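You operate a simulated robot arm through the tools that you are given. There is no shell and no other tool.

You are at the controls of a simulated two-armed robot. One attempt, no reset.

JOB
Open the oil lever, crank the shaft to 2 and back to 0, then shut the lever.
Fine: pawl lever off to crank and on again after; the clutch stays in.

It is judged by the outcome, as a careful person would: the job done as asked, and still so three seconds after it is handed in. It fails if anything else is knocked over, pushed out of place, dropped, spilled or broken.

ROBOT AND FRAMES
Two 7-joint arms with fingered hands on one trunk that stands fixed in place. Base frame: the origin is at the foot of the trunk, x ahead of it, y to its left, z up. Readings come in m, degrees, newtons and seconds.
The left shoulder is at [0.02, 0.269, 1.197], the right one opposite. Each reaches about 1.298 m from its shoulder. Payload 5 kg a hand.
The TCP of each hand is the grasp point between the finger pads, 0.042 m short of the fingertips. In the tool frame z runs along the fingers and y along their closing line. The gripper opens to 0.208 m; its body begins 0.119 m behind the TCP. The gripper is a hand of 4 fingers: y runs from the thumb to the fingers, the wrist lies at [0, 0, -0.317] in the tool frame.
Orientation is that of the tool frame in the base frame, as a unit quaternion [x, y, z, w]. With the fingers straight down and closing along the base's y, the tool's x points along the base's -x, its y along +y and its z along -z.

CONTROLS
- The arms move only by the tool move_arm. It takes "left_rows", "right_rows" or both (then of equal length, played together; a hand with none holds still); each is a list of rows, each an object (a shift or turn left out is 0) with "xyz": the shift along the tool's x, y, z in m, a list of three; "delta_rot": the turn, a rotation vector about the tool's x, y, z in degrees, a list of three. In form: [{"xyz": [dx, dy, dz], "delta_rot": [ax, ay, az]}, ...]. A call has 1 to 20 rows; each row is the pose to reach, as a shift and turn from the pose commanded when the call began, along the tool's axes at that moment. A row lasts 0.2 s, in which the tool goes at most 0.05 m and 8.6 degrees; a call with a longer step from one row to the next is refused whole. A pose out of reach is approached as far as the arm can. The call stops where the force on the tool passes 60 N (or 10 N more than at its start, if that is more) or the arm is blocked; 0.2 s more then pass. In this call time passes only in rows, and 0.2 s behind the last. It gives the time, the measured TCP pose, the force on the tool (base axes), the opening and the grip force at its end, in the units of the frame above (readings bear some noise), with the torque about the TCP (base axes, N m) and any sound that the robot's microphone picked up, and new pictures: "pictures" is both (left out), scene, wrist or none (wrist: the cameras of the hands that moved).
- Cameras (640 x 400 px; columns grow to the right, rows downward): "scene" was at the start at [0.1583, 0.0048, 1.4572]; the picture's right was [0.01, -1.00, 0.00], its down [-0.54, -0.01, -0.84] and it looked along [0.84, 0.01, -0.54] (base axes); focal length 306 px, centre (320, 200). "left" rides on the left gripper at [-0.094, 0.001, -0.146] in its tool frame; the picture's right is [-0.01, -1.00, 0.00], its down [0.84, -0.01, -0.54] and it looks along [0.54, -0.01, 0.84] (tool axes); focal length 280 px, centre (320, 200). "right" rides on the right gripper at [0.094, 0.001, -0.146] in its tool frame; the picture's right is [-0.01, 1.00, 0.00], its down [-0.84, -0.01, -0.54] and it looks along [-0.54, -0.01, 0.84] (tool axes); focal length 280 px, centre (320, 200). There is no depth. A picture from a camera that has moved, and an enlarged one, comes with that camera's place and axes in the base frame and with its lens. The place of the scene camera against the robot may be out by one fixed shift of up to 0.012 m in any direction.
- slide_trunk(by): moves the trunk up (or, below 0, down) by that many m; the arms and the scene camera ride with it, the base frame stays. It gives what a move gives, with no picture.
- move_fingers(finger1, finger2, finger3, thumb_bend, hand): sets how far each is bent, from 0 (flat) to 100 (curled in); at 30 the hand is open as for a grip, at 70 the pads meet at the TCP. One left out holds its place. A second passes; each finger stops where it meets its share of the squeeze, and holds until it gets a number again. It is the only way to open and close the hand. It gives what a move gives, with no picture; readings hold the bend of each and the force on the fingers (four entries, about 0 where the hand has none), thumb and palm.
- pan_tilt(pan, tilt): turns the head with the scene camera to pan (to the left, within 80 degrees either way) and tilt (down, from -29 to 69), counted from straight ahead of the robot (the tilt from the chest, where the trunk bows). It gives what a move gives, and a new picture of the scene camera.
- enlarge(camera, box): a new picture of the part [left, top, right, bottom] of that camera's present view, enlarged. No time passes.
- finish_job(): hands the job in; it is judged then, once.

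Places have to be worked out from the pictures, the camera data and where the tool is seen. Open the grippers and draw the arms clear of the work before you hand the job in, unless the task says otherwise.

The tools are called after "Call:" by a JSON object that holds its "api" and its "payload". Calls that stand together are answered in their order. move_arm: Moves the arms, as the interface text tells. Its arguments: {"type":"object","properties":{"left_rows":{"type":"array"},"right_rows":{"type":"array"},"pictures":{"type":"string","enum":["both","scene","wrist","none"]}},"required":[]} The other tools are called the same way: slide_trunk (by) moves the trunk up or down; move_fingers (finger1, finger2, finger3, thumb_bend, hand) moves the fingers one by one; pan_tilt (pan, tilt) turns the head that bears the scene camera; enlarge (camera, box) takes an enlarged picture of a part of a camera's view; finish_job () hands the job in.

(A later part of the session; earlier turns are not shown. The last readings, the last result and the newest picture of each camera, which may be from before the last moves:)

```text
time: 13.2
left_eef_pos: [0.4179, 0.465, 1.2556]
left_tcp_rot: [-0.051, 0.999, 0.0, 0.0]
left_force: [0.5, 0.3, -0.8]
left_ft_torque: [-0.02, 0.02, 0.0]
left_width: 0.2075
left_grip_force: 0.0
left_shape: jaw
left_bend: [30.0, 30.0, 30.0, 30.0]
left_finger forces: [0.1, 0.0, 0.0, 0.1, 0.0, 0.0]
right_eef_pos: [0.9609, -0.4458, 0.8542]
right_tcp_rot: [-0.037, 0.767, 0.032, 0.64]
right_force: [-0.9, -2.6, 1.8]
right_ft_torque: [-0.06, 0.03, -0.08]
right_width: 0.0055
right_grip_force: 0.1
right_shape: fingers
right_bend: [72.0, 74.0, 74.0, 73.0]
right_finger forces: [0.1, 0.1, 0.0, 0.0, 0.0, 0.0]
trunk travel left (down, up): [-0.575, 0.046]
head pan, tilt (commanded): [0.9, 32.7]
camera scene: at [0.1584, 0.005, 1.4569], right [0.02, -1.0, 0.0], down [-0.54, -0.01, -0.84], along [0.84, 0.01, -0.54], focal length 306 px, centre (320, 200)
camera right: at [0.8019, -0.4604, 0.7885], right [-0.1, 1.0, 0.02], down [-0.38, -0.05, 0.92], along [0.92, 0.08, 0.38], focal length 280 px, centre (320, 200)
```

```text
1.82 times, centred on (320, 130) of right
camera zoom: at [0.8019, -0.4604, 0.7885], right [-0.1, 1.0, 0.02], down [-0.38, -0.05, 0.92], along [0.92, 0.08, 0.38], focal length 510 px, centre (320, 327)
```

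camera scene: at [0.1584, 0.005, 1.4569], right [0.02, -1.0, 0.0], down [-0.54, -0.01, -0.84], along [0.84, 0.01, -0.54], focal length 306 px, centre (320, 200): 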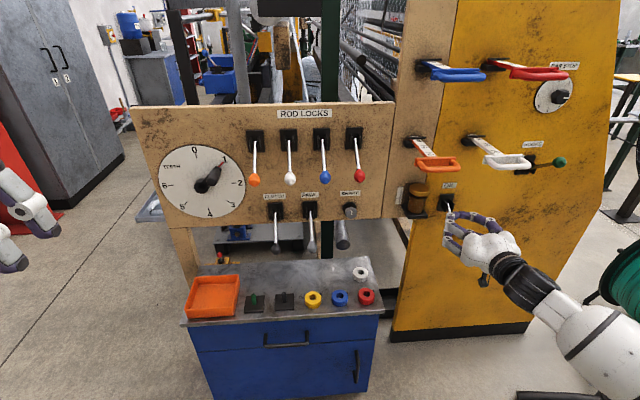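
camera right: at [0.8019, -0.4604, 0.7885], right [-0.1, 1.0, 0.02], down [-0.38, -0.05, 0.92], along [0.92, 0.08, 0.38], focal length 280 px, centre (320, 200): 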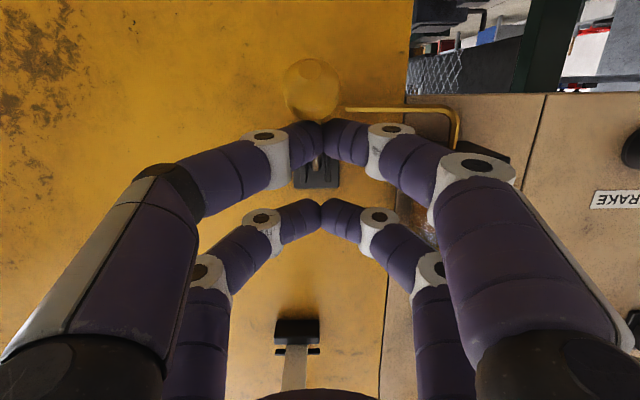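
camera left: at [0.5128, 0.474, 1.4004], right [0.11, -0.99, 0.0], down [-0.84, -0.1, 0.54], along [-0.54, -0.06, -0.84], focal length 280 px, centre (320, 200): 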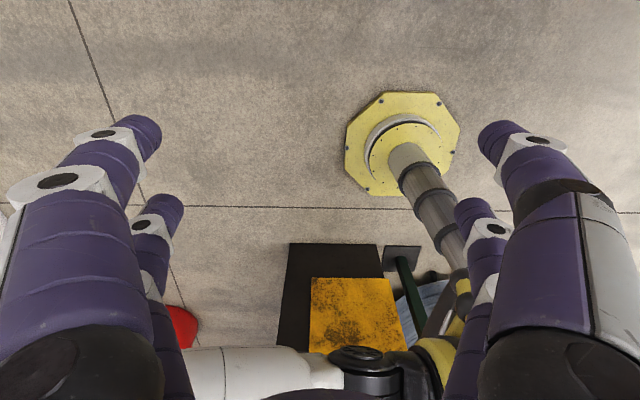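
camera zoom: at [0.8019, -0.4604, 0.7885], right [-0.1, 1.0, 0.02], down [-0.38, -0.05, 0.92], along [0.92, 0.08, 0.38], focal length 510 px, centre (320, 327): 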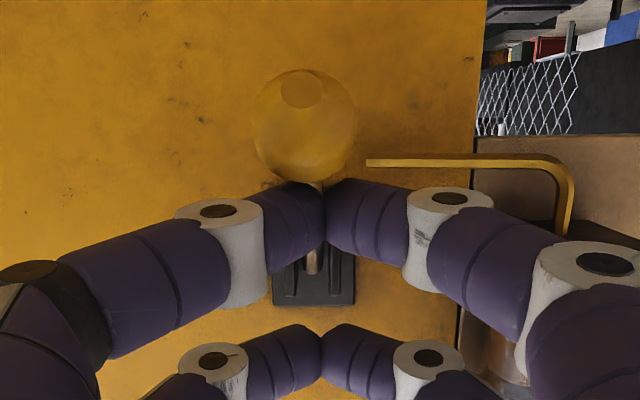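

The oil lever is now down (thrown) and clear of the fingers. I lift slightly off it and retreat straight back to confirm it stays.

Call:
{"api": "move_arm", "payload": {"right_rows": [{"xyz": [-0.02, 0, 0]}, {"xyz": [-0.025, 0, -0.04]}, {"xyz": [-0.025, 0, -0.085]}, {"xyz": [-0.025, 0, -0.13]}, {"xyz": [-0.025, 0, -0.175]}], "pictures": "both"}}

Call:
{"api": "enlarge", "payload": {"camera": "scene", "box": [400, 170, 500, 250]}}

Call:
{"api": "enlarge", "payload": {"camera": "right", "box": [240, 20, 440, 160]}}

```text
time: 14.4
left_eef_pos: [0.4169, 0.4655, 1.2569]
left_tcp_rot: [-0.051, 0.999, -0.001, 0.001]
left_force: [-1.0, -0.2, -0.2]
left_ft_torque: [-0.02, -0.1, 0.01]
left_width: 0.2081
left_grip_force: 0.0
left_shape: jaw
left_bend: [30.0, 30.0, 30.0, 30.0]
left_finger forces: [0.1, 0.0, 0.0, 0.1, 0.0, 0.0]
right_eef_pos: [0.7955, -0.4635, 0.9156]
right_tcp_rot: [-0.039, 0.765, 0.033, 0.642]
right_force: [-0.2, 0.3, 0.2]
right_ft_torque: [-0.02, 0.06, -0.07]
right_width: 0.0051
right_grip_force: 0.0
right_shape: fingers
right_bend: [72.0, 74.0, 74.0, 73.0]
right_finger forces: [0.0, 0.0, 0.0, 0.0, 0.0, 0.0]
trunk travel left (down, up): [-0.575, 0.046]
head pan, tilt (commanded): [0.9, 32.7]
camera scene: at [0.1579, 0.0049, 1.4573], right [0.02, -1.0, 0.0], down [-0.54, -0.01, -0.84], along [0.84, 0.01, -0.54], focal length 306 px, centre (320, 200)
camera right: at [0.637, -0.4775, 0.8481], right [-0.1, 1.0, 0.02], down [-0.38, -0.05, 0.92], along [0.92, 0.08, 0.38], focal length 280 px, centre (320, 200)
```

scene: 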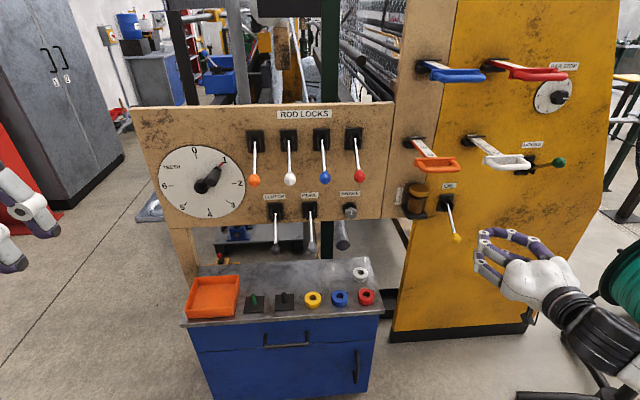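
right: 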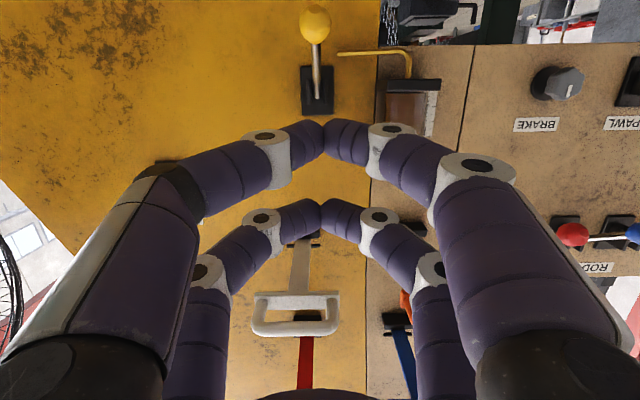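

```text
5.00 times, centred on (450, 210) of scene
camera zoom: at [0.1579, 0.0049, 1.4573], right [0.02, -1.0, 0.0], down [-0.54, -0.01, -0.84], along [0.84, 0.01, -0.54], focal length 1530 px, centre (-330, 150)
```

zoom: 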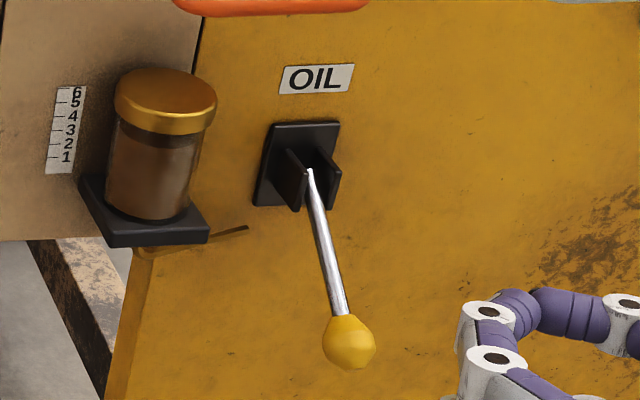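

```text
2.86 times, centred on (340, 90) of right
camera zoom: at [0.637, -0.4775, 0.8481], right [-0.1, 1.0, 0.02], down [-0.38, -0.05, 0.92], along [0.92, 0.08, 0.38], focal length 801 px, centre (263, 514)
```

zoom: 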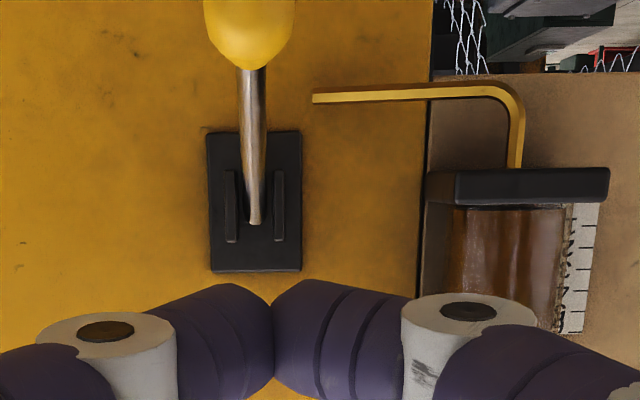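

The oil lever now hangs down like the other levers and stays put, so it is thrown open. Before I release the pawl I want the left hand holding the crank, so I turn the left hand fingers-forward to a standoff in front of the handle.

Call:
{"api": "move_arm", "payload": {"left_rows": [{"xyz": [-0.0265, -0.0159, 0.0181], "delta_rot": [0, -7.5, 0]}, {"xyz": [-0.0529, -0.0318, 0.0362], "delta_rot": [0, -15, 0]}, {"xyz": [-0.0794, -0.0477, 0.0543], "delta_rot": [0, -22.5, 0]}, {"xyz": [-0.1058, -0.0636, 0.0723], "delta_rot": [0, -30, 0]}, {"xyz": [-0.1323, -0.0795, 0.0904], "delta_rot": [0, -37.5, 0]}, {"xyz": [-0.1588, -0.0954, 0.1085], "delta_rot": [0, -45, 0]}, {"xyz": [-0.1852, -0.1112, 0.1266], "delta_rot": [0, -52.5, 0]}, {"xyz": [-0.2117, -0.1271, 0.1447], "delta_rot": [0, -60, 0]}, {"xyz": [-0.2381, -0.143, 0.1628], "delta_rot": [0, -67.5, 0]}, {"xyz": [-0.2646, -0.1589, 0.1808], "delta_rot": [0, -75, 0]}, {"xyz": [-0.291, -0.1748, 0.1989], "delta_rot": [0, -82.5, 0]}, {"xyz": [-0.3175, -0.1907, 0.217], "delta_rot": [0, -90, 0]}], "pictures": "both"}}

```text
time: 17.0
left_eef_pos: [0.693, 0.3382, 1.0842]
left_tcp_rot: [-0.041, 0.812, 0.029, 0.582]
left_force: [-0.1, 0.7, 0.4]
left_ft_torque: [-0.02, 0.0, -0.05]
left_width: 0.2079
left_grip_force: 0.1
left_shape: jaw
left_bend: [30.0, 30.0, 30.0, 30.0]
left_finger forces: [0.1, 0.1, 0.0, 0.0, 0.0, 0.0]
left hand out of reach, approached as far as the arm can: row 7, 8, 9, 10, 11, 12
right_eef_pos: [0.7965, -0.4639, 0.9137]
right_tcp_rot: [-0.037, 0.765, 0.031, 0.642]
right_force: [1.2, 0.2, 0.0]
right_ft_torque: [-0.01, 0.01, -0.02]
right_width: 0.0052
right_grip_force: 0.1
right_shape: fingers
right_bend: [72.0, 74.0, 74.0, 73.0]
right_finger forces: [0.0, 0.1, 0.0, 0.0, 0.0, 0.1]
trunk travel left (down, up): [-0.575, 0.046]
head pan, tilt (commanded): [0.9, 32.7]
camera scene: at [0.1586, 0.0051, 1.4572], right [0.01, -1.0, 0.0], down [-0.54, -0.01, -0.84], along [0.84, 0.01, -0.54], focal length 306 px, centre (320, 200)
camera left: at [0.5853, 0.3295, 1.2197], right [0.11, -0.99, 0.01], down [-0.78, -0.09, -0.62], along [0.62, 0.06, -0.78], focal length 280 px, centre (320, 200)
```

scene: 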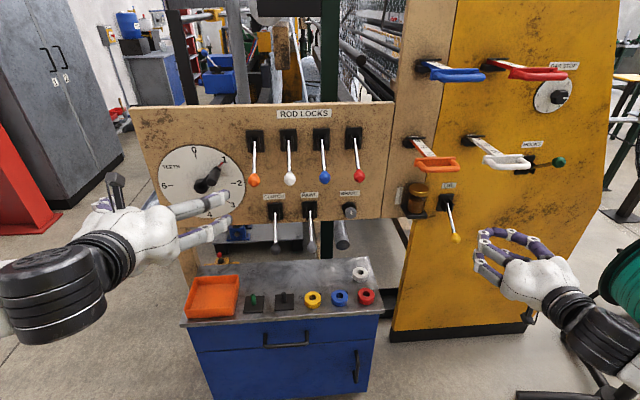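
left: 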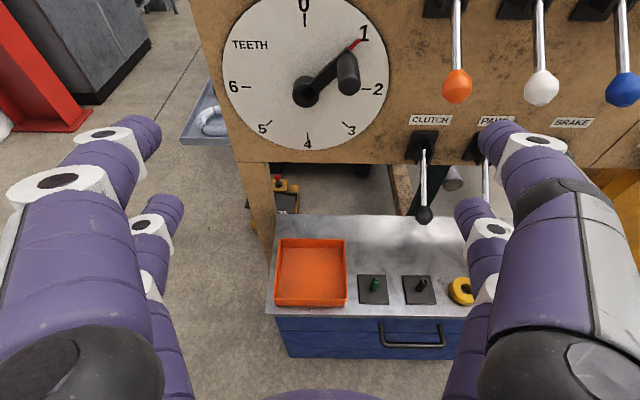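

The left arm was limited here because its elbow folds too tightly, but the view from its camera is very useful. I enlarge the dial and crank from it to locate the handle precisely.

Call:
{"api": "enlarge", "payload": {"camera": "left", "box": [200, 0, 460, 160]}}

Call:
{"api": "enlarge", "payload": {"camera": "scene", "box": [150, 130, 262, 230]}}

```text
2.46 times, centred on (330, 80) of left
camera zoom: at [0.5853, 0.3295, 1.2197], right [0.11, -0.99, 0.01], down [-0.78, -0.09, -0.62], along [0.62, 0.06, -0.78], focal length 690 px, centre (295, 495)
```

zoom: 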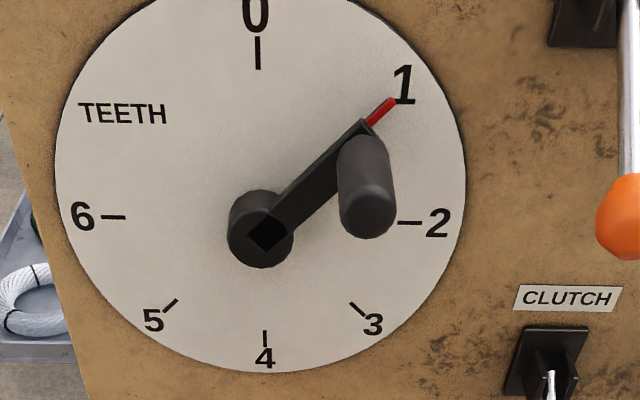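

```text
4.00 times, centred on (206, 180) of scene
camera zoom: at [0.1586, 0.0051, 1.4572], right [0.01, -1.0, 0.0], down [-0.54, -0.01, -0.84], along [0.84, 0.01, -0.54], focal length 1224 px, centre (776, 280)
```

zoom: 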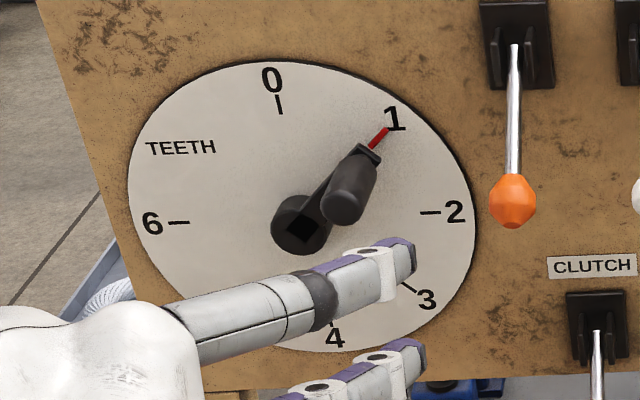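

Triangulating with both cameras gives:
- **Dial centre:** about (1.016, 0.393, 0.972).
- **Crank handle:** radius about 0.085 m at the "1" angle of 45° (8 steps per turn), sticking out 0.03–0.10 m from the dial.

I narrow the left hand and move to a standoff in front of the handle, levelling the fingers as I go.

Call:
{"api": "move_fingers", "payload": {"hand": "left", "finger1": 52, "finger2": 52, "finger3": 52, "thumb_bend": 52}}

Call:
{"api": "move_arm", "payload": {"left_rows": [{"xyz": [0.0043, -0.0035, 0.0324], "delta_rot": [0, -3.8, 0]}, {"xyz": [0.0087, -0.007, 0.0649], "delta_rot": [0, -7.5, 0]}, {"xyz": [0.013, -0.0105, 0.0973], "delta_rot": [0, -11.3, 0]}, {"xyz": [0.0174, -0.014, 0.1298], "delta_rot": [0, -15, 0]}, {"xyz": [0.0217, -0.0175, 0.1622], "delta_rot": [0, -18.8, 0]}], "pictures": "both"}}

```text
time: 18.0
left_eef_pos: [0.691, 0.3394, 1.0861]
left_tcp_rot: [-0.042, 0.812, 0.03, 0.581]
left_force: [0.2, 0.4, -0.1]
left_ft_torque: [-0.01, 0.04, -0.03]
left_width: 0.1031
left_grip_force: 0.1
left_shape: fingers
left_bend: [52.0, 52.0, 52.0, 52.0]
left_finger forces: [0.1, 0.0, 0.1, 0.0, 0.0, 0.0]
right_eef_pos: [0.7973, -0.4642, 0.9137]
right_tcp_rot: [-0.038, 0.765, 0.033, 0.642]
right_force: [-0.3, 0.0, 0.1]
right_ft_torque: [-0.03, 0.03, 0.0]
right_width: 0.0052
right_grip_force: 0.1
right_shape: fingers
right_bend: [72.0, 74.0, 74.0, 73.0]
right_finger forces: [0.0, 0.1, 0.0, 0.0, 0.0, 0.0]
trunk travel left (down, up): [-0.575, 0.046]
head pan, tilt (commanded): [0.9, 32.7]
```

```text
time: 19.4
left_eef_pos: [0.8038, 0.3457, 1.032]
left_tcp_rot: [-0.211, 0.775, -0.001, 0.595]
left_force: [-5.0, 1.3, 4.1]
left_ft_torque: [-0.17, 0.31, -0.29]
left_width: 0.1023
left_grip_force: 0.0
left_shape: fingers
left_bend: [52.0, 52.0, 52.0, 52.0]
left_finger forces: [0.0, 0.1, 0.1, 0.0, 0.0, 0.0]
left hand out of reach, approached as far as the arm can: row 1, 2, 3, 4, 5
right_eef_pos: [0.7915, -0.4628, 0.9183]
right_tcp_rot: [-0.039, 0.763, 0.032, 0.644]
right_force: [-6.2, 2.5, 5.3]
right_ft_torque: [-0.12, 0.59, -0.33]
right_width: 0.0049
right_grip_force: 0.0
right_shape: fingers
right_bend: [72.0, 74.0, 74.0, 73.0]
right_finger forces: [0.0, 0.0, 0.0, 0.0, 0.0, 0.0]
trunk travel left (down, up): [-0.575, 0.046]
head pan, tilt (commanded): [0.9, 32.7]
stopped in row 5 (left hand): the arm was blocked; the commanded pose is now the measured one
camera scene: at [0.1506, 0.0064, 1.4585], right [0.01, -1.0, 0.0], down [-0.53, -0.01, -0.85], along [0.85, 0.01, -0.53], focal length 306 px, centre (320, 200)
camera left: at [0.6863, 0.3423, 1.1594], right [0.33, -0.91, 0.27], down [-0.66, -0.42, -0.62], along [0.67, 0.03, -0.74], focal length 280 px, centre (320, 200)
```

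scene: 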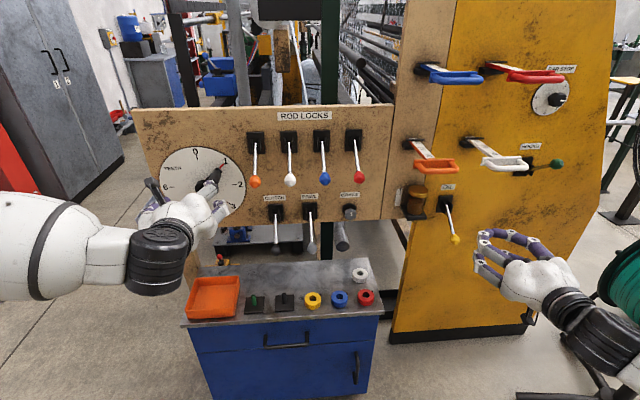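
left: 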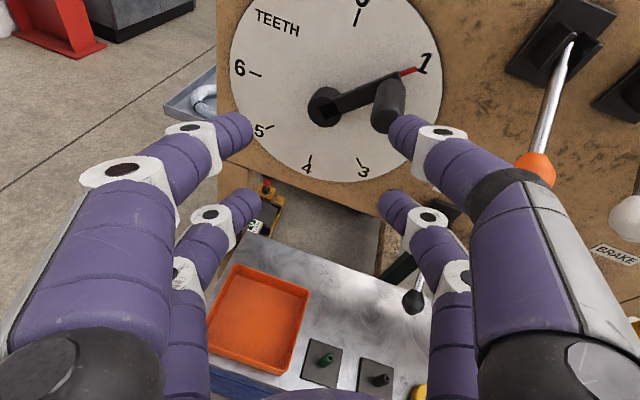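

The left arm hit a joint limit and twisted slightly, and it stopped clear of the handle. I settle it with a tiny backward move and check that everything is at rest before re-routing.

Call:
{"api": "move_arm", "payload": {"left_rows": [{"xyz": [0, 0, -0.005]}, {"xyz": [0, 0, -0.01]}], "pictures": "both"}}

Call:
{"api": "enlarge", "payload": {"camera": "scene", "box": [0, 120, 280, 320]}}

```text
time: 20.0
left_eef_pos: [0.7988, 0.3424, 1.0272]
left_tcp_rot: [-0.21, 0.778, 0.001, 0.592]
left_force: [0.0, -0.1, -0.3]
left_ft_torque: [0.0, -0.01, 0.13]
left_width: 0.1021
left_grip_force: 0.0
left_shape: fingers
left_bend: [52.0, 52.0, 52.0, 52.0]
left_finger forces: [0.0, 0.1, 0.0, 0.0, 0.1, 0.0]
right_eef_pos: [0.7972, -0.4657, 0.9108]
right_tcp_rot: [-0.037, 0.767, 0.032, 0.64]
right_force: [0.5, -0.8, -0.8]
right_ft_torque: [0.04, -0.09, 0.05]
right_width: 0.0051
right_grip_force: 0.1
right_shape: fingers
right_bend: [72.0, 74.0, 74.0, 73.0]
right_finger forces: [0.0, 0.0, 0.0, 0.0, 0.0, 0.0]
trunk travel left (down, up): [-0.575, 0.046]
head pan, tilt (commanded): [0.9, 32.7]
camera scene: at [0.1587, 0.004, 1.4569], right [0.02, -1.0, 0.0], down [-0.54, -0.01, -0.84], along [0.84, 0.01, -0.54], focal length 306 px, centre (320, 200)
camera left: at [0.6839, 0.3373, 1.155], right [0.33, -0.91, 0.26], down [-0.67, -0.42, -0.61], along [0.67, 0.03, -0.75], focal length 280 px, centre (320, 200)
```

scene: 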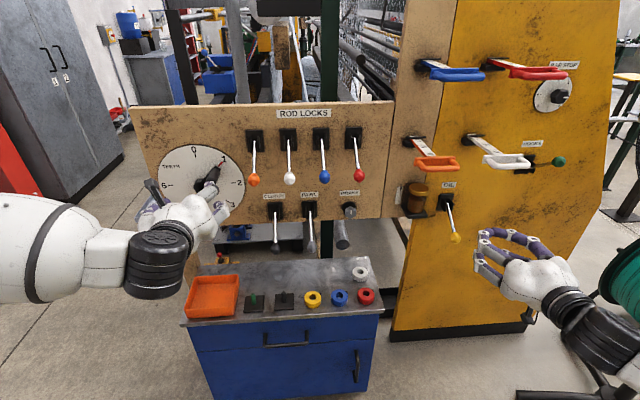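
left: 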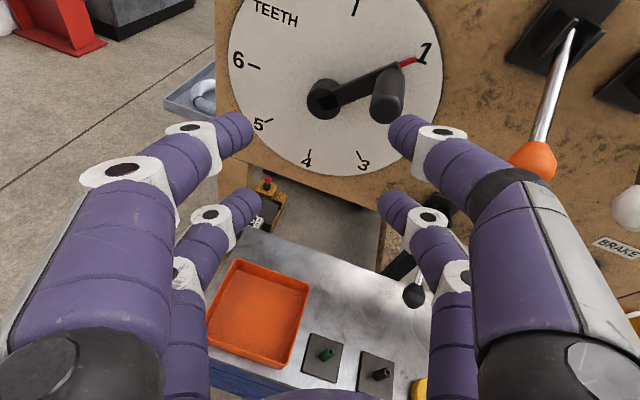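

```text
2.00 times, centred on (140, 220) of scene
camera zoom: at [0.1587, 0.004, 1.4569], right [0.02, -1.0, 0.0], down [-0.54, -0.01, -0.84], along [0.84, 0.01, -0.54], focal length 612 px, centre (680, 160)
```

zoom: 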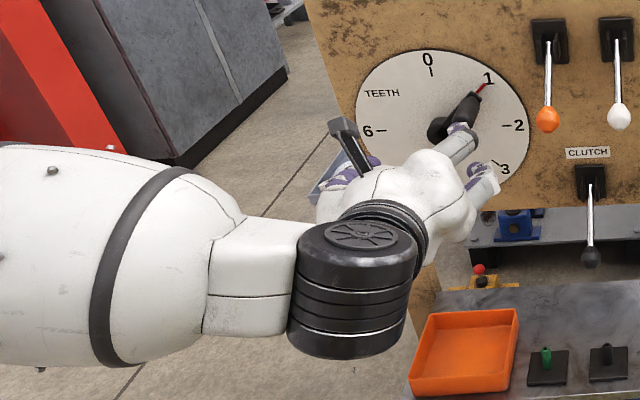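

Everything settled with no residual force, and the forearm is simply bent sideways at its wrist limit. I move the left hand to the mirror of the right arm's comfortable pose, lower and further out with fingers forward, to recover a good elbow posture.

Call:
{"api": "move_arm", "payload": {"left_rows": [{"xyz": [0.0085, 0.0263, 0.0006], "delta_rot": [1.6, -0.7, 2.9]}, {"xyz": [0.017, 0.0525, 0.0012], "delta_rot": [3.3, -1.4, 5.8]}, {"xyz": [0.0255, 0.0788, 0.0018], "delta_rot": [4.9, -2.0, 8.7]}, {"xyz": [0.034, 0.1051, 0.0025], "delta_rot": [6.5, -2.7, 11.6]}, {"xyz": [0.0424, 0.1313, 0.003], "delta_rot": [8.2, -3.4, 14.5]}, {"xyz": [0.0509, 0.1576, 0.0037], "delta_rot": [9.8, -4.1, 17.4]}], "pictures": "both"}}

```text
time: 21.4
left_eef_pos: [0.7642, 0.4148, 1.0379]
left_tcp_rot: [-0.065, 0.812, 0.057, 0.578]
left_force: [-0.9, 2.6, -0.9]
left_ft_torque: [-0.08, -0.21, -0.34]
left_width: 0.1022
left_grip_force: 0.0
left_shape: fingers
left_bend: [52.0, 52.0, 52.0, 52.0]
left_finger forces: [0.0, 0.1, 0.1, 0.0, 0.0, 0.1]
left hand out of reach, approached as far as the arm can: row 2, 3, 4, 5, 6
right_eef_pos: [0.7961, -0.4609, 0.9158]
right_tcp_rot: [-0.039, 0.765, 0.031, 0.642]
right_force: [-1.1, 2.1, 3.3]
right_ft_torque: [-0.1, 0.37, -0.33]
right_width: 0.0053
right_grip_force: 0.0
right_shape: fingers
right_bend: [72.0, 74.0, 74.0, 73.0]
right_finger forces: [0.0, 0.0, 0.0, 0.0, 0.1, 0.0]
trunk travel left (down, up): [-0.575, 0.046]
head pan, tilt (commanded): [0.9, 32.7]
camera scene: at [0.1569, 0.0088, 1.4575], right [0.02, -1.0, 0.0], down [-0.54, -0.01, -0.84], along [0.84, 0.01, -0.54], focal length 306 px, centre (320, 200)
camera left: at [0.6588, 0.3946, 1.1723], right [0.18, -0.98, 0.0], down [-0.77, -0.14, -0.62], along [0.61, 0.11, -0.78], focal length 280 px, centre (320, 200)
```

scene: 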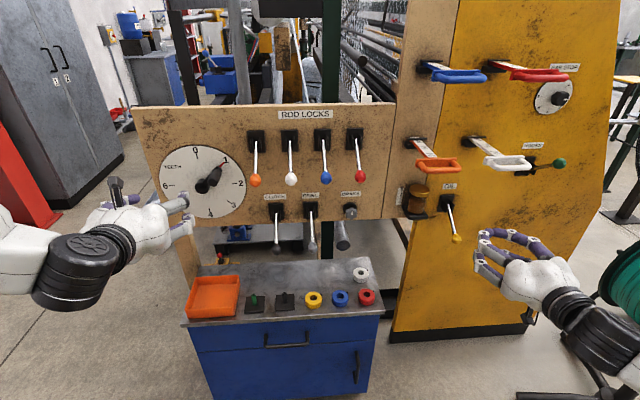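
left: 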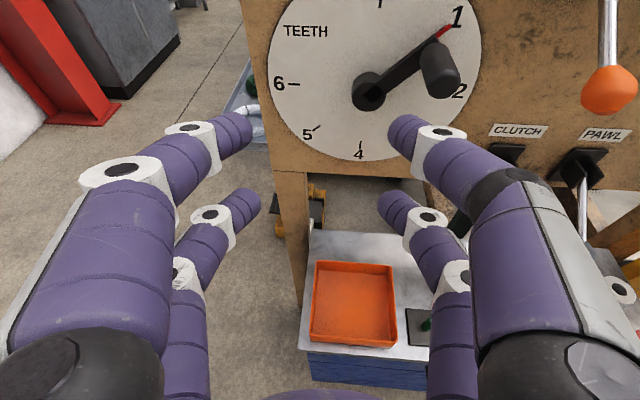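

The left wrist is still capped near 71° of tilt. I back it out to the fingers-down pose that mirrors the right arm's start, so I can replay the path that worked on the right side.

Call:
{"api": "move_arm", "payload": {"left_rows": [{"xyz": [-0.0124, 0.0164, -0.034], "delta_rot": [0.34, 7.09, 0.3]}, {"xyz": [-0.0248, 0.0328, -0.0679], "delta_rot": [0.68, 14.18, 0.6]}, {"xyz": [-0.0371, 0.0491, -0.1019], "delta_rot": [1.02, 21.27, 0.9]}, {"xyz": [-0.0495, 0.0655, -0.1358], "delta_rot": [1.36, 28.36, 1.2]}, {"xyz": [-0.0619, 0.0819, -0.1698], "delta_rot": [1.7, 35.45, 1.5]}, {"xyz": [-0.0743, 0.0983, -0.2038], "delta_rot": [2.04, 42.54, 1.8]}, {"xyz": [-0.0867, 0.1147, -0.2377], "delta_rot": [2.38, 49.63, 2.1]}, {"xyz": [-0.099, 0.131, -0.2717], "delta_rot": [2.72, 56.72, 2.4]}, {"xyz": [-0.1114, 0.1474, -0.3056], "delta_rot": [3.06, 63.81, 2.7]}, {"xyz": [-0.1238, 0.1638, -0.3396], "delta_rot": [3.4, 70.9, 3.0]}], "pictures": "scene"}}

```text
time: 23.8
left_eef_pos: [0.4672, 0.5197, 1.1988]
left_tcp_rot: [-0.051, 0.995, 0.005, -0.083]
left_force: [-1.2, -0.1, 0.5]
left_ft_torque: [0.04, -0.12, 0.01]
left_width: 0.1026
left_grip_force: 0.0
left_shape: fingers
left_bend: [52.0, 52.0, 52.0, 52.0]
left_finger forces: [0.0, 0.1, 0.0, 0.0, 0.0, 0.0]
right_eef_pos: [0.7959, -0.4645, 0.9129]
right_tcp_rot: [-0.037, 0.766, 0.032, 0.641]
right_force: [-1.5, 0.3, 0.5]
right_ft_torque: [-0.01, -0.03, 0.06]
right_width: 0.0054
right_grip_force: 0.0
right_shape: fingers
right_bend: [72.0, 74.0, 74.0, 73.0]
right_finger forces: [0.1, 0.1, 0.0, 0.1, 0.0, 0.0]
trunk travel left (down, up): [-0.575, 0.046]
head pan, tilt (commanded): [0.9, 32.7]
stopped in row 10 (left hand): the arm was blocked; the commanded pose is now the measured one
camera scene: at [0.1574, 0.0044, 1.4576], right [0.01, -1.0, 0.0], down [-0.54, -0.01, -0.84], along [0.84, 0.01, -0.54], focal length 306 px, centre (320, 200)
```

scene: 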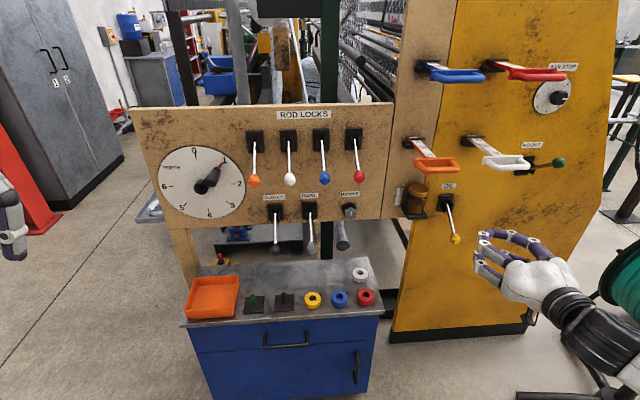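

The left hand is back at (0.467, 0.520, 1.199) with the commanded pose reset. I now replay the right arm's kind of path, descending early while tilting, and stop halfway to check.

Call:
{"api": "move_arm", "payload": {"left_rows": [{"xyz": [-0.0239, -0.0059, 0.0183], "delta_rot": [0, -7.5, 0]}, {"xyz": [-0.0479, -0.0119, 0.0366], "delta_rot": [0, -15, 0]}, {"xyz": [-0.0718, -0.0178, 0.0549], "delta_rot": [0, -22.5, 0]}, {"xyz": [-0.0958, -0.0237, 0.0732], "delta_rot": [0, -30, 0]}, {"xyz": [-0.1197, -0.0296, 0.0915], "delta_rot": [0, -37.5, 0]}, {"xyz": [-0.1437, -0.0356, 0.1098], "delta_rot": [0, -45, 0]}], "pictures": "scene"}}

```text
time: 25.2
left_eef_pos: [0.5939, 0.5003, 1.0657]
left_tcp_rot: [-0.045, 0.951, 0.024, 0.306]
left_force: [0.9, -0.3, 0.3]
left_ft_torque: [0.0, 0.03, 0.02]
left_width: 0.1024
left_grip_force: 0.1
left_shape: fingers
left_bend: [52.0, 52.0, 52.0, 52.0]
left_finger forces: [0.0, 0.1, 0.0, 0.1, 0.0, 0.1]
right_eef_pos: [0.7971, -0.4641, 0.9123]
right_tcp_rot: [-0.038, 0.766, 0.032, 0.641]
right_force: [0.3, 0.6, 0.7]
right_ft_torque: [0.0, 0.01, 0.01]
right_width: 0.0052
right_grip_force: 0.0
right_shape: fingers
right_bend: [72.0, 74.0, 74.0, 73.0]
right_finger forces: [0.0, 0.0, 0.0, 0.1, 0.0, 0.1]
trunk travel left (down, up): [-0.575, 0.046]
head pan, tilt (commanded): [0.9, 32.7]
camera scene: at [0.1583, 0.0051, 1.4572], right [0.02, -1.0, 0.0], down [-0.54, -0.01, -0.84], along [0.84, 0.01, -0.54], focal length 306 px, centre (320, 200)
```

scene: 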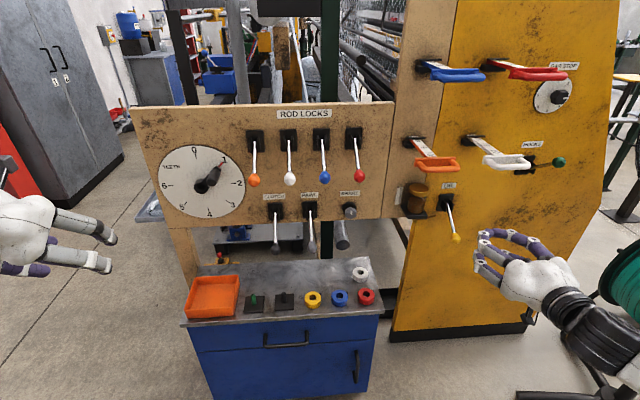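

That half went cleanly, with tilt about 36° and no limits hit. I continue to the fingers-forward pose at about (0.72, 0.474, 0.935).

Call:
{"api": "move_arm", "payload": {"left_rows": [{"xyz": [-0.004, -0.0065, 0.0296], "delta_rot": [0, -7.4, 0]}, {"xyz": [-0.0079, -0.0129, 0.0593], "delta_rot": [0, -14.8, 0]}, {"xyz": [-0.0119, -0.0194, 0.0889], "delta_rot": [0, -22.2, 0]}, {"xyz": [-0.0158, -0.0259, 0.1185], "delta_rot": [0, -29.6, 0]}, {"xyz": [-0.0198, -0.0323, 0.1482], "delta_rot": [0, -37, 0]}, {"xyz": [-0.0237, -0.0388, 0.1778], "delta_rot": [0, -44.4, 0]}], "pictures": "scene"}}

```text
time: 26.6
left_eef_pos: [0.6712, 0.4856, 0.9843]
left_tcp_rot: [-0.038, 0.852, 0.034, 0.52]
left_force: [0.7, -0.1, 0.3]
left_ft_torque: [0.02, 0.01, 0.01]
left_width: 0.1022
left_grip_force: 0.1
left_shape: fingers
left_bend: [52.0, 52.0, 52.0, 52.0]
left_finger forces: [0.0, 0.0, 0.0, 0.0, 0.0, 0.1]
left hand out of reach, approached as far as the arm can: row 4, 5, 6
right_eef_pos: [0.7966, -0.4655, 0.9112]
right_tcp_rot: [-0.036, 0.766, 0.031, 0.641]
right_force: [0.0, 0.6, 0.6]
right_ft_torque: [0.01, -0.01, 0.04]
right_width: 0.005
right_grip_force: 0.0
right_shape: fingers
right_bend: [72.0, 74.0, 74.0, 73.0]
right_finger forces: [0.0, 0.0, 0.0, 0.0, 0.1, 0.0]
trunk travel left (down, up): [-0.575, 0.046]
head pan, tilt (commanded): [0.9, 32.7]
camera scene: at [0.1581, 0.0046, 1.4572], right [0.01, -1.0, 0.0], down [-0.54, -0.01, -0.84], along [0.84, 0.01, -0.54], focal length 306 px, centre (320, 200)
```

scene: 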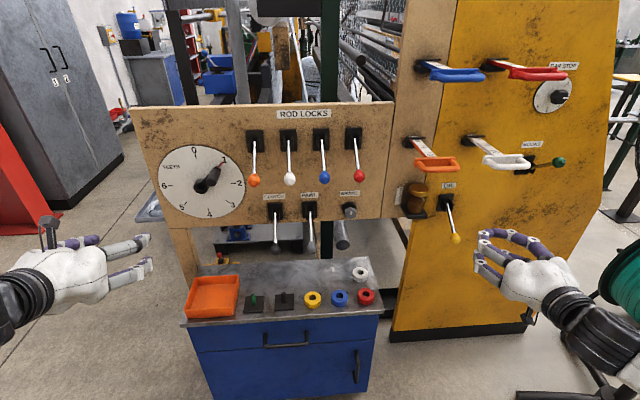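

The tilt is limited while the arm is folded this close to the body. I extend the left hand forward at its present tilt first and then try levelling further.

Call:
{"api": "move_arm", "payload": {"left_rows": [{"xyz": [-0.0143, -0.0122, 0.0277]}, {"xyz": [-0.0286, -0.0244, 0.0555]}, {"xyz": [-0.0429, -0.0365, 0.0832]}, {"xyz": [-0.0572, -0.0487, 0.1109]}], "pictures": "scene"}}

```text
time: 27.6
left_eef_pos: [0.7988, 0.4524, 0.9825]
left_tcp_rot: [-0.038, 0.853, 0.034, 0.52]
left_force: [-0.3, 0.7, 0.9]
left_ft_torque: [0.0, 0.01, 0.0]
left_width: 0.1025
left_grip_force: 0.1
left_shape: fingers
left_bend: [52.0, 52.0, 52.0, 52.0]
left_finger forces: [0.1, 0.0, 0.1, 0.0, 0.0, 0.1]
right_eef_pos: [0.7972, -0.4643, 0.9108]
right_tcp_rot: [-0.037, 0.767, 0.032, 0.64]
right_force: [0.9, -0.4, -0.5]
right_ft_torque: [0.02, -0.05, 0.03]
right_width: 0.005
right_grip_force: 0.1
right_shape: fingers
right_bend: [72.0, 74.0, 74.0, 73.0]
right_finger forces: [0.0, 0.0, 0.0, 0.1, 0.0, 0.0]
trunk travel left (down, up): [-0.575, 0.046]
head pan, tilt (commanded): [0.9, 32.7]
camera scene: at [0.1588, 0.0047, 1.457], right [0.02, -1.0, 0.0], down [-0.54, -0.01, -0.84], along [0.84, 0.01, -0.54], focal length 306 px, centre (320, 200)
```

scene: 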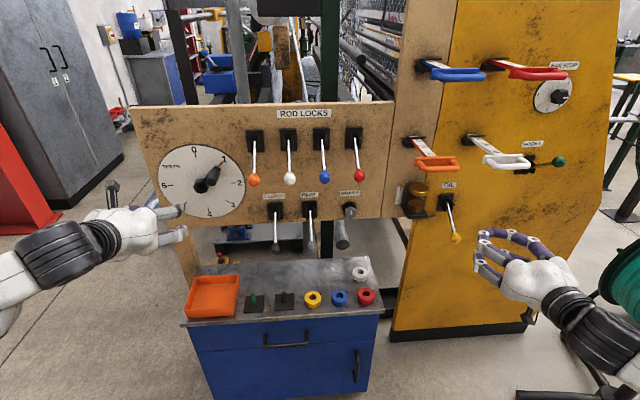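

That tracked exactly, and the elbow now sits lower, which is a better posture. I try tilting the fingers up to level from here.

Call:
{"api": "move_arm", "payload": {"left_rows": [{"xyz": [0, 0, 0], "delta_rot": [0, -6, 0]}, {"xyz": [0, 0, 0], "delta_rot": [0, -12, 0]}, {"xyz": [0, 0, 0], "delta_rot": [0, -18, 0]}, {"xyz": [0, 0, 0], "delta_rot": [0, -24, 0]}], "pictures": "both"}}

```text
time: 28.6
left_eef_pos: [0.7976, 0.4506, 0.9832]
left_tcp_rot: [-0.038, 0.853, 0.034, 0.519]
left_force: [-0.3, 0.6, 0.3]
left_ft_torque: [0.01, 0.02, -0.02]
left_width: 0.1023
left_grip_force: 0.1
left_shape: fingers
left_bend: [52.0, 52.0, 52.0, 52.0]
left_finger forces: [0.0, 0.1, 0.0, 0.0, 0.0, 0.1]
left hand out of reach, approached as far as the arm can: row 1, 2, 3, 4
right_eef_pos: [0.7961, -0.4659, 0.9128]
right_tcp_rot: [-0.036, 0.767, 0.031, 0.64]
right_force: [-0.6, -0.7, -0.1]
right_ft_torque: [-0.01, 0.0, 0.0]
right_width: 0.0053
right_grip_force: 0.1
right_shape: fingers
right_bend: [72.0, 74.0, 74.0, 73.0]
right_finger forces: [0.1, 0.1, 0.0, 0.1, 0.0, 0.0]
trunk travel left (down, up): [-0.575, 0.046]
head pan, tilt (commanded): [0.9, 32.7]
camera scene: at [0.1585, 0.0048, 1.4571], right [0.01, -1.0, 0.0], down [-0.54, -0.01, -0.84], along [0.84, 0.01, -0.54], focal length 306 px, centre (320, 200)
camera left: at [0.712, 0.4419, 1.1322], right [0.11, -0.99, -0.01], down [-0.86, -0.09, -0.5], along [0.5, 0.06, -0.86], focal length 280 px, centre (320, 200)
```

scene: 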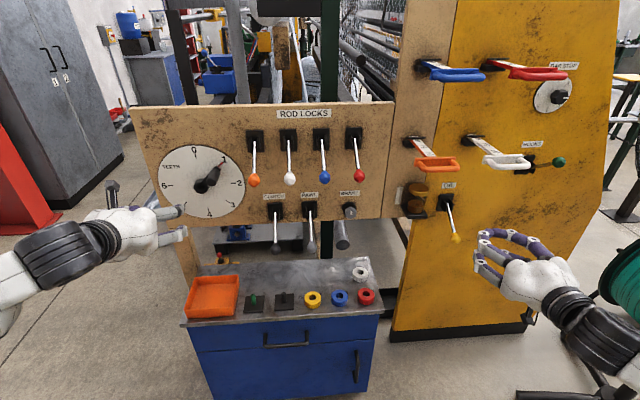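
left: 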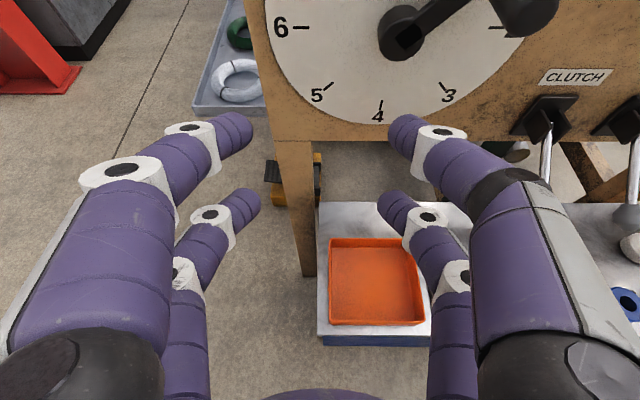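

Tilting is blocked here even with the arm extended, so some other wrist joint is at its stop. I test whether rolling the hand about its own axis, which I need anyway for the crank, frees it.

Call:
{"api": "move_arm", "payload": {"left_rows": [{"xyz": [0, 0, 0], "delta_rot": [0, 0, 8]}, {"xyz": [0, 0, 0], "delta_rot": [0, 0, 16]}, {"xyz": [0, 0, 0], "delta_rot": [0, 0, 24]}], "pictures": "none"}}

```text
time: 29.4
left_eef_pos: [0.7989, 0.4515, 0.9829]
left_tcp_rot: [0.141, 0.842, 0.142, 0.501]
left_force: [-0.4, -0.6, 0.1]
left_ft_torque: [0.02, 0.01, 0.0]
left_width: 0.1025
left_grip_force: 0.0
left_shape: fingers
left_bend: [52.0, 52.0, 52.0, 52.0]
left_finger forces: [0.0, 0.1, 0.0, 0.0, 0.0, 0.0]
right_eef_pos: [0.7965, -0.464, 0.912]
right_tcp_rot: [-0.038, 0.766, 0.032, 0.641]
right_force: [0.3, 0.2, -0.1]
right_ft_torque: [0.0, 0.03, 0.02]
right_width: 0.0049
right_grip_force: 0.0
right_shape: fingers
right_bend: [72.0, 74.0, 74.0, 73.0]
right_finger forces: [0.0, 0.1, 0.0, 0.0, 0.0, 0.0]
trunk travel left (down, up): [-0.575, 0.046]
head pan, tilt (commanded): [0.9, 32.7]
```

Rolling works freely. Now I retry the tilt about the machine's horizontal axis from this rolled pose.

Call:
{"api": "move_arm", "payload": {"left_rows": [{"xyz": [0, 0, 0], "delta_rot": [-2.7, -6.1, 0]}, {"xyz": [0, 0, 0], "delta_rot": [-5.4, -12.2, 0]}, {"xyz": [0, 0, 0], "delta_rot": [-8.1, -18.3, 0]}], "pictures": "none"}}

```text
time: 30.2
left_eef_pos: [0.8009, 0.464, 0.9847]
left_tcp_rot: [0.147, 0.829, 0.125, 0.525]
left_force: [2.5, 4.3, 3.3]
left_ft_torque: [-0.32, 0.52, -0.49]
left_width: 0.1023
left_grip_force: 0.0
left_shape: fingers
left_bend: [52.0, 52.0, 52.0, 52.0]
left_finger forces: [0.1, 0.1, 0.0, 0.0, 0.1, 0.1]
left hand out of reach, approached as far as the arm can: row 1, 2, 3
right_eef_pos: [0.7979, -0.4621, 0.9127]
right_tcp_rot: [-0.038, 0.766, 0.031, 0.64]
right_force: [-0.1, 2.6, -1.0]
right_ft_torque: [-0.08, -0.05, -0.34]
right_width: 0.0054
right_grip_force: 0.0
right_shape: fingers
right_bend: [72.0, 74.0, 74.0, 73.0]
right_finger forces: [0.1, 0.0, 0.1, 0.0, 0.0, 0.1]
trunk travel left (down, up): [-0.575, 0.046]
head pan, tilt (commanded): [0.9, 32.7]
```

The tilt is still limited, so I want to see the left arm's actual posture. I turn the head left to look at the elbow and wrist.

Call:
{"api": "pan_tilt", "payload": {"pan": 50, "tilt": 35}}

```text
time: 31.4
left_eef_pos: [0.8, 0.4597, 0.9889]
left_tcp_rot: [0.149, 0.828, 0.125, 0.526]
left_force: [-0.6, -0.3, -0.9]
left_ft_torque: [-0.01, -0.02, 0.0]
left_width: 0.1022
left_grip_force: 0.0
left_shape: fingers
left_bend: [52.0, 52.0, 52.0, 52.0]
left_finger forces: [0.0, 0.0, 0.0, 0.0, 0.0, 0.0]
right_eef_pos: [0.7971, -0.4645, 0.9122]
right_tcp_rot: [-0.036, 0.766, 0.031, 0.641]
right_force: [-0.2, -0.6, -0.1]
right_ft_torque: [-0.01, -0.01, -0.03]
right_width: 0.0051
right_grip_force: 0.0
right_shape: fingers
right_bend: [72.0, 74.0, 74.0, 73.0]
right_finger forces: [0.0, 0.0, 0.0, 0.0, 0.1, 0.1]
trunk travel left (down, up): [-0.575, 0.046]
head pan, tilt (commanded): [50.0, 35.0]
camera scene: at [0.1257, 0.0708, 1.4536], right [0.77, -0.64, 0.0], down [-0.37, -0.44, -0.82], along [0.53, 0.63, -0.57], focal length 306 px, centre (320, 200)
```

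scene: 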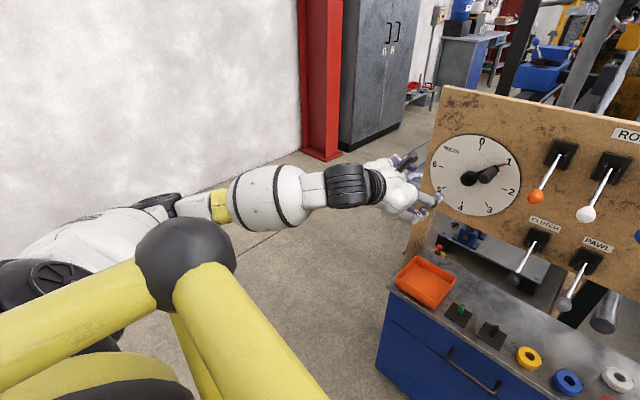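

I can see the left elbow is out to the side, with the forearm pointing forward-right. I look at the right arm, which had no trouble, to compare its posture.

Call:
{"api": "pan_tilt", "payload": {"pan": -50, "tilt": 35}}

```text
time: 33.1
left_eef_pos: [0.7995, 0.4595, 0.9893]
left_tcp_rot: [0.149, 0.828, 0.125, 0.525]
left_force: [-0.3, 0.5, 0.6]
left_ft_torque: [-0.02, 0.04, 0.0]
left_width: 0.102
left_grip_force: 0.1
left_shape: fingers
left_bend: [52.0, 52.0, 52.0, 52.0]
left_finger forces: [0.1, 0.1, 0.0, 0.0, 0.0, 0.0]
right_eef_pos: [0.7963, -0.4639, 0.9119]
right_tcp_rot: [-0.038, 0.766, 0.033, 0.641]
right_force: [-0.2, 0.0, -0.4]
right_ft_torque: [0.0, -0.01, 0.0]
right_width: 0.0054
right_grip_force: 0.0
right_shape: fingers
right_bend: [72.0, 74.0, 74.0, 73.0]
right_finger forces: [0.0, 0.0, 0.0, 0.0, 0.0, 0.0]
trunk travel left (down, up): [-0.575, 0.046]
head pan, tilt (commanded): [-50.0, 35.0]
camera scene: at [0.1258, -0.0639, 1.4536], right [-0.77, -0.64, 0.0], down [-0.37, 0.44, -0.82], along [0.53, -0.63, -0.57], focal length 306 px, centre (320, 200)
```

scene: 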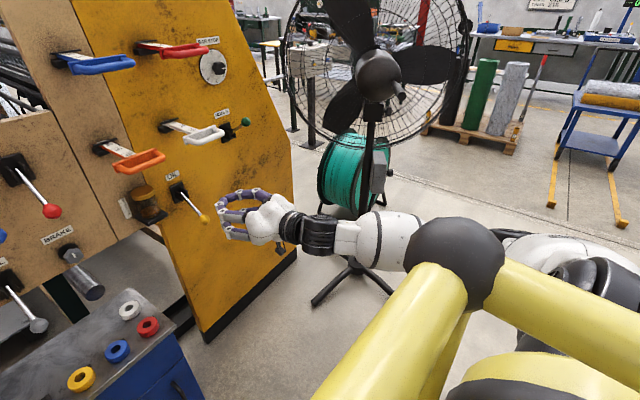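

The right arm has the same general posture, but its forearm-roll joint is in a better branch. A 25° downward slant of the left hand is acceptable for pinching the handle, provided it can roll with the crank. I test the roll range in free space while turning the head back.

Call:
{"api": "pan_tilt", "payload": {"pan": 0.9, "tilt": 32.7}}

Call:
{"api": "move_arm", "payload": {"left_rows": [{"xyz": [0, 0, -0.01], "delta_rot": [0, 0, 8]}, {"xyz": [0, 0, -0.02], "delta_rot": [0, 0, 16]}, {"xyz": [0, 0, -0.02], "delta_rot": [0, 0, 24]}, {"xyz": [0, 0, -0.02], "delta_rot": [0, 0, 32]}, {"xyz": [0, 0, -0.02], "delta_rot": [0, 0, 40]}, {"xyz": [0, 0, -0.02], "delta_rot": [0, 0, 48]}, {"xyz": [0, 0, -0.02], "delta_rot": [0, 0, 56]}, {"xyz": [0, 0, -0.02], "delta_rot": [0, 0, 64]}], "pictures": "both"}}

```text
time: 34.3
left_eef_pos: [0.8002, 0.4579, 0.9881]
left_tcp_rot: [0.148, 0.829, 0.126, 0.525]
left_force: [-0.2, 0.6, -0.2]
left_ft_torque: [0.0, 0.02, -0.03]
left_width: 0.1024
left_grip_force: 0.1
left_shape: fingers
left_bend: [52.0, 52.0, 52.0, 52.0]
left_finger forces: [0.0, 0.0, 0.1, 0.0, 0.1, 0.0]
right_eef_pos: [0.7972, -0.4644, 0.9118]
right_tcp_rot: [-0.037, 0.766, 0.032, 0.641]
right_force: [0.3, -1.4, -0.4]
right_ft_torque: [-0.02, 0.01, -0.01]
right_width: 0.0052
right_grip_force: 0.1
right_shape: fingers
right_bend: [72.0, 74.0, 74.0, 73.0]
right_finger forces: [0.1, 0.1, 0.0, 0.0, 0.1, 0.1]
trunk travel left (down, up): [-0.575, 0.046]
head pan, tilt (commanded): [0.9, 32.7]
camera scene: at [0.1584, 0.0048, 1.4571], right [0.01, -1.0, 0.0], down [-0.54, -0.01, -0.84], along [0.84, 0.01, -0.54], focal length 306 px, centre (320, 200)
```

scene: 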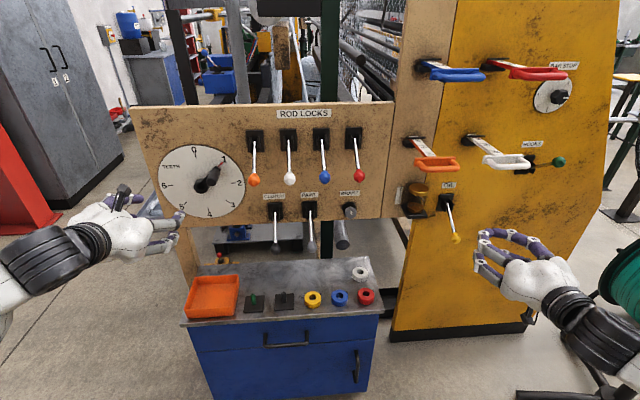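

```text
time: 36.1
left_eef_pos: [0.7817, 0.4577, 0.9962]
left_tcp_rot: [0.566, 0.624, 0.384, 0.378]
left_force: [0.1, -0.5, -0.2]
left_ft_torque: [0.02, -0.04, -0.01]
left_width: 0.1022
left_grip_force: 0.1
left_shape: fingers
left_bend: [52.0, 52.0, 52.0, 52.0]
left_finger forces: [0.1, 0.1, 0.1, 0.1, 0.0, 0.0]
right_eef_pos: [0.797, -0.4656, 0.912]
right_tcp_rot: [-0.037, 0.766, 0.032, 0.641]
right_force: [0.4, -0.1, -0.2]
right_ft_torque: [-0.02, -0.04, -0.02]
right_width: 0.0053
right_grip_force: 0.1
right_shape: fingers
right_bend: [72.0, 74.0, 74.0, 73.0]
right_finger forces: [0.0, 0.0, 0.0, 0.0, 0.1, 0.0]
trunk travel left (down, up): [-0.575, 0.046]
head pan, tilt (commanded): [0.9, 32.7]
camera scene: at [0.1584, 0.0048, 1.4571], right [0.02, -1.0, 0.0], down [-0.54, -0.01, -0.84], along [0.84, 0.01, -0.54], focal length 306 px, centre (320, 200)
camera left: at [0.6572, 0.3573, 1.0608], right [-0.41, -0.08, -0.91], down [-0.55, 0.81, 0.18], along [0.72, 0.58, -0.38], focal length 280 px, centre (320, 200)
```

scene: 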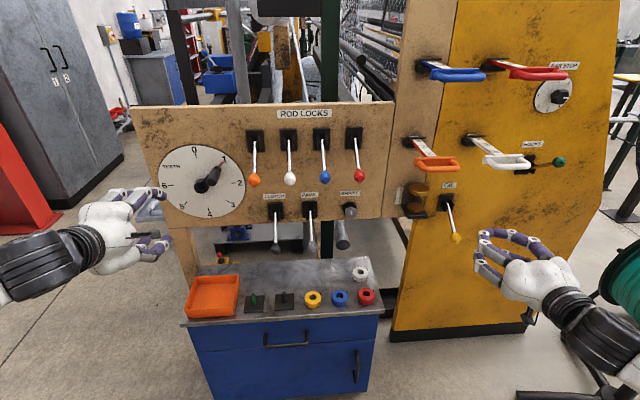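
left: 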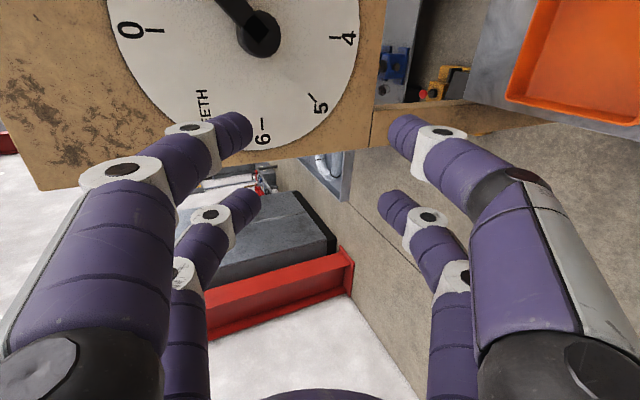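

The roll is free up to nearly 90°, so the left hand can turn with the crank. I set it at 45° roll to match the present crank angle and move to a standoff in line with the handle.

Call:
{"api": "move_arm", "payload": {"left_rows": [{"xyz": [-0.0216, 0.0117, -0.002], "delta_rot": [-0.12, 0.37, -7.3]}, {"xyz": [-0.0432, 0.0234, -0.0041], "delta_rot": [-0.24, 0.73, -14.6]}, {"xyz": [-0.0649, 0.0351, -0.0061], "delta_rot": [-0.36, 1.1, -21.85]}, {"xyz": [-0.0865, 0.0468, -0.0081], "delta_rot": [-0.48, 1.47, -29.1]}, {"xyz": [-0.1081, 0.0585, -0.0102], "delta_rot": [-0.6, 1.83, -36.4]}, {"xyz": [-0.1297, 0.0702, -0.0122], "delta_rot": [-0.72, 2.2, -43.7]}], "pictures": "both"}}

```text
time: 37.5
left_eef_pos: [0.8103, 0.3316, 1.0711]
left_tcp_rot: [0.282, 0.795, 0.23, 0.485]
left_force: [-0.4, -0.1, 0.5]
left_ft_torque: [0.0, 0.0, 0.05]
left_width: 0.1023
left_grip_force: 0.1
left_shape: fingers
left_bend: [52.0, 52.0, 52.0, 52.0]
left_finger forces: [0.0, 0.0, 0.0, 0.1, 0.0, 0.0]
right_eef_pos: [0.7969, -0.4648, 0.912]
right_tcp_rot: [-0.036, 0.766, 0.031, 0.641]
right_force: [0.5, -0.6, 0.4]
right_ft_torque: [0.01, -0.02, 0.02]
right_width: 0.0051
right_grip_force: 0.1
right_shape: fingers
right_bend: [72.0, 74.0, 74.0, 73.0]
right_finger forces: [0.0, 0.0, 0.0, 0.0, 0.1, 0.0]
trunk travel left (down, up): [-0.575, 0.046]
head pan, tilt (commanded): [0.9, 32.7]
camera scene: at [0.1583, 0.0044, 1.4571], right [0.02, -1.0, 0.0], down [-0.54, -0.01, -0.84], along [0.84, 0.01, -0.54], focal length 306 px, centre (320, 200)
camera left: at [0.7139, 0.2564, 1.1914], right [-0.22, -0.74, -0.63], down [-0.8, 0.51, -0.32], along [0.56, 0.43, -0.71], focal length 280 px, centre (320, 200)
```

scene: 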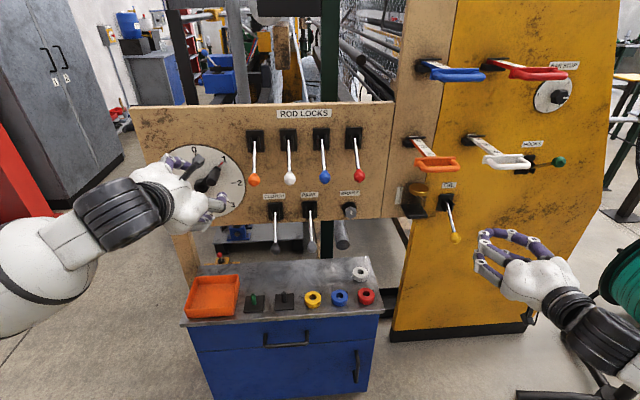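
left: 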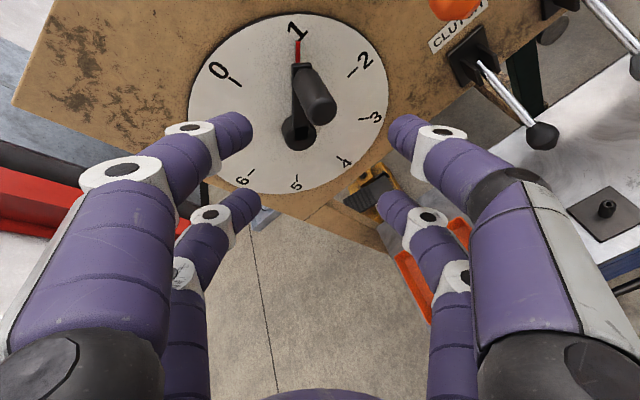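

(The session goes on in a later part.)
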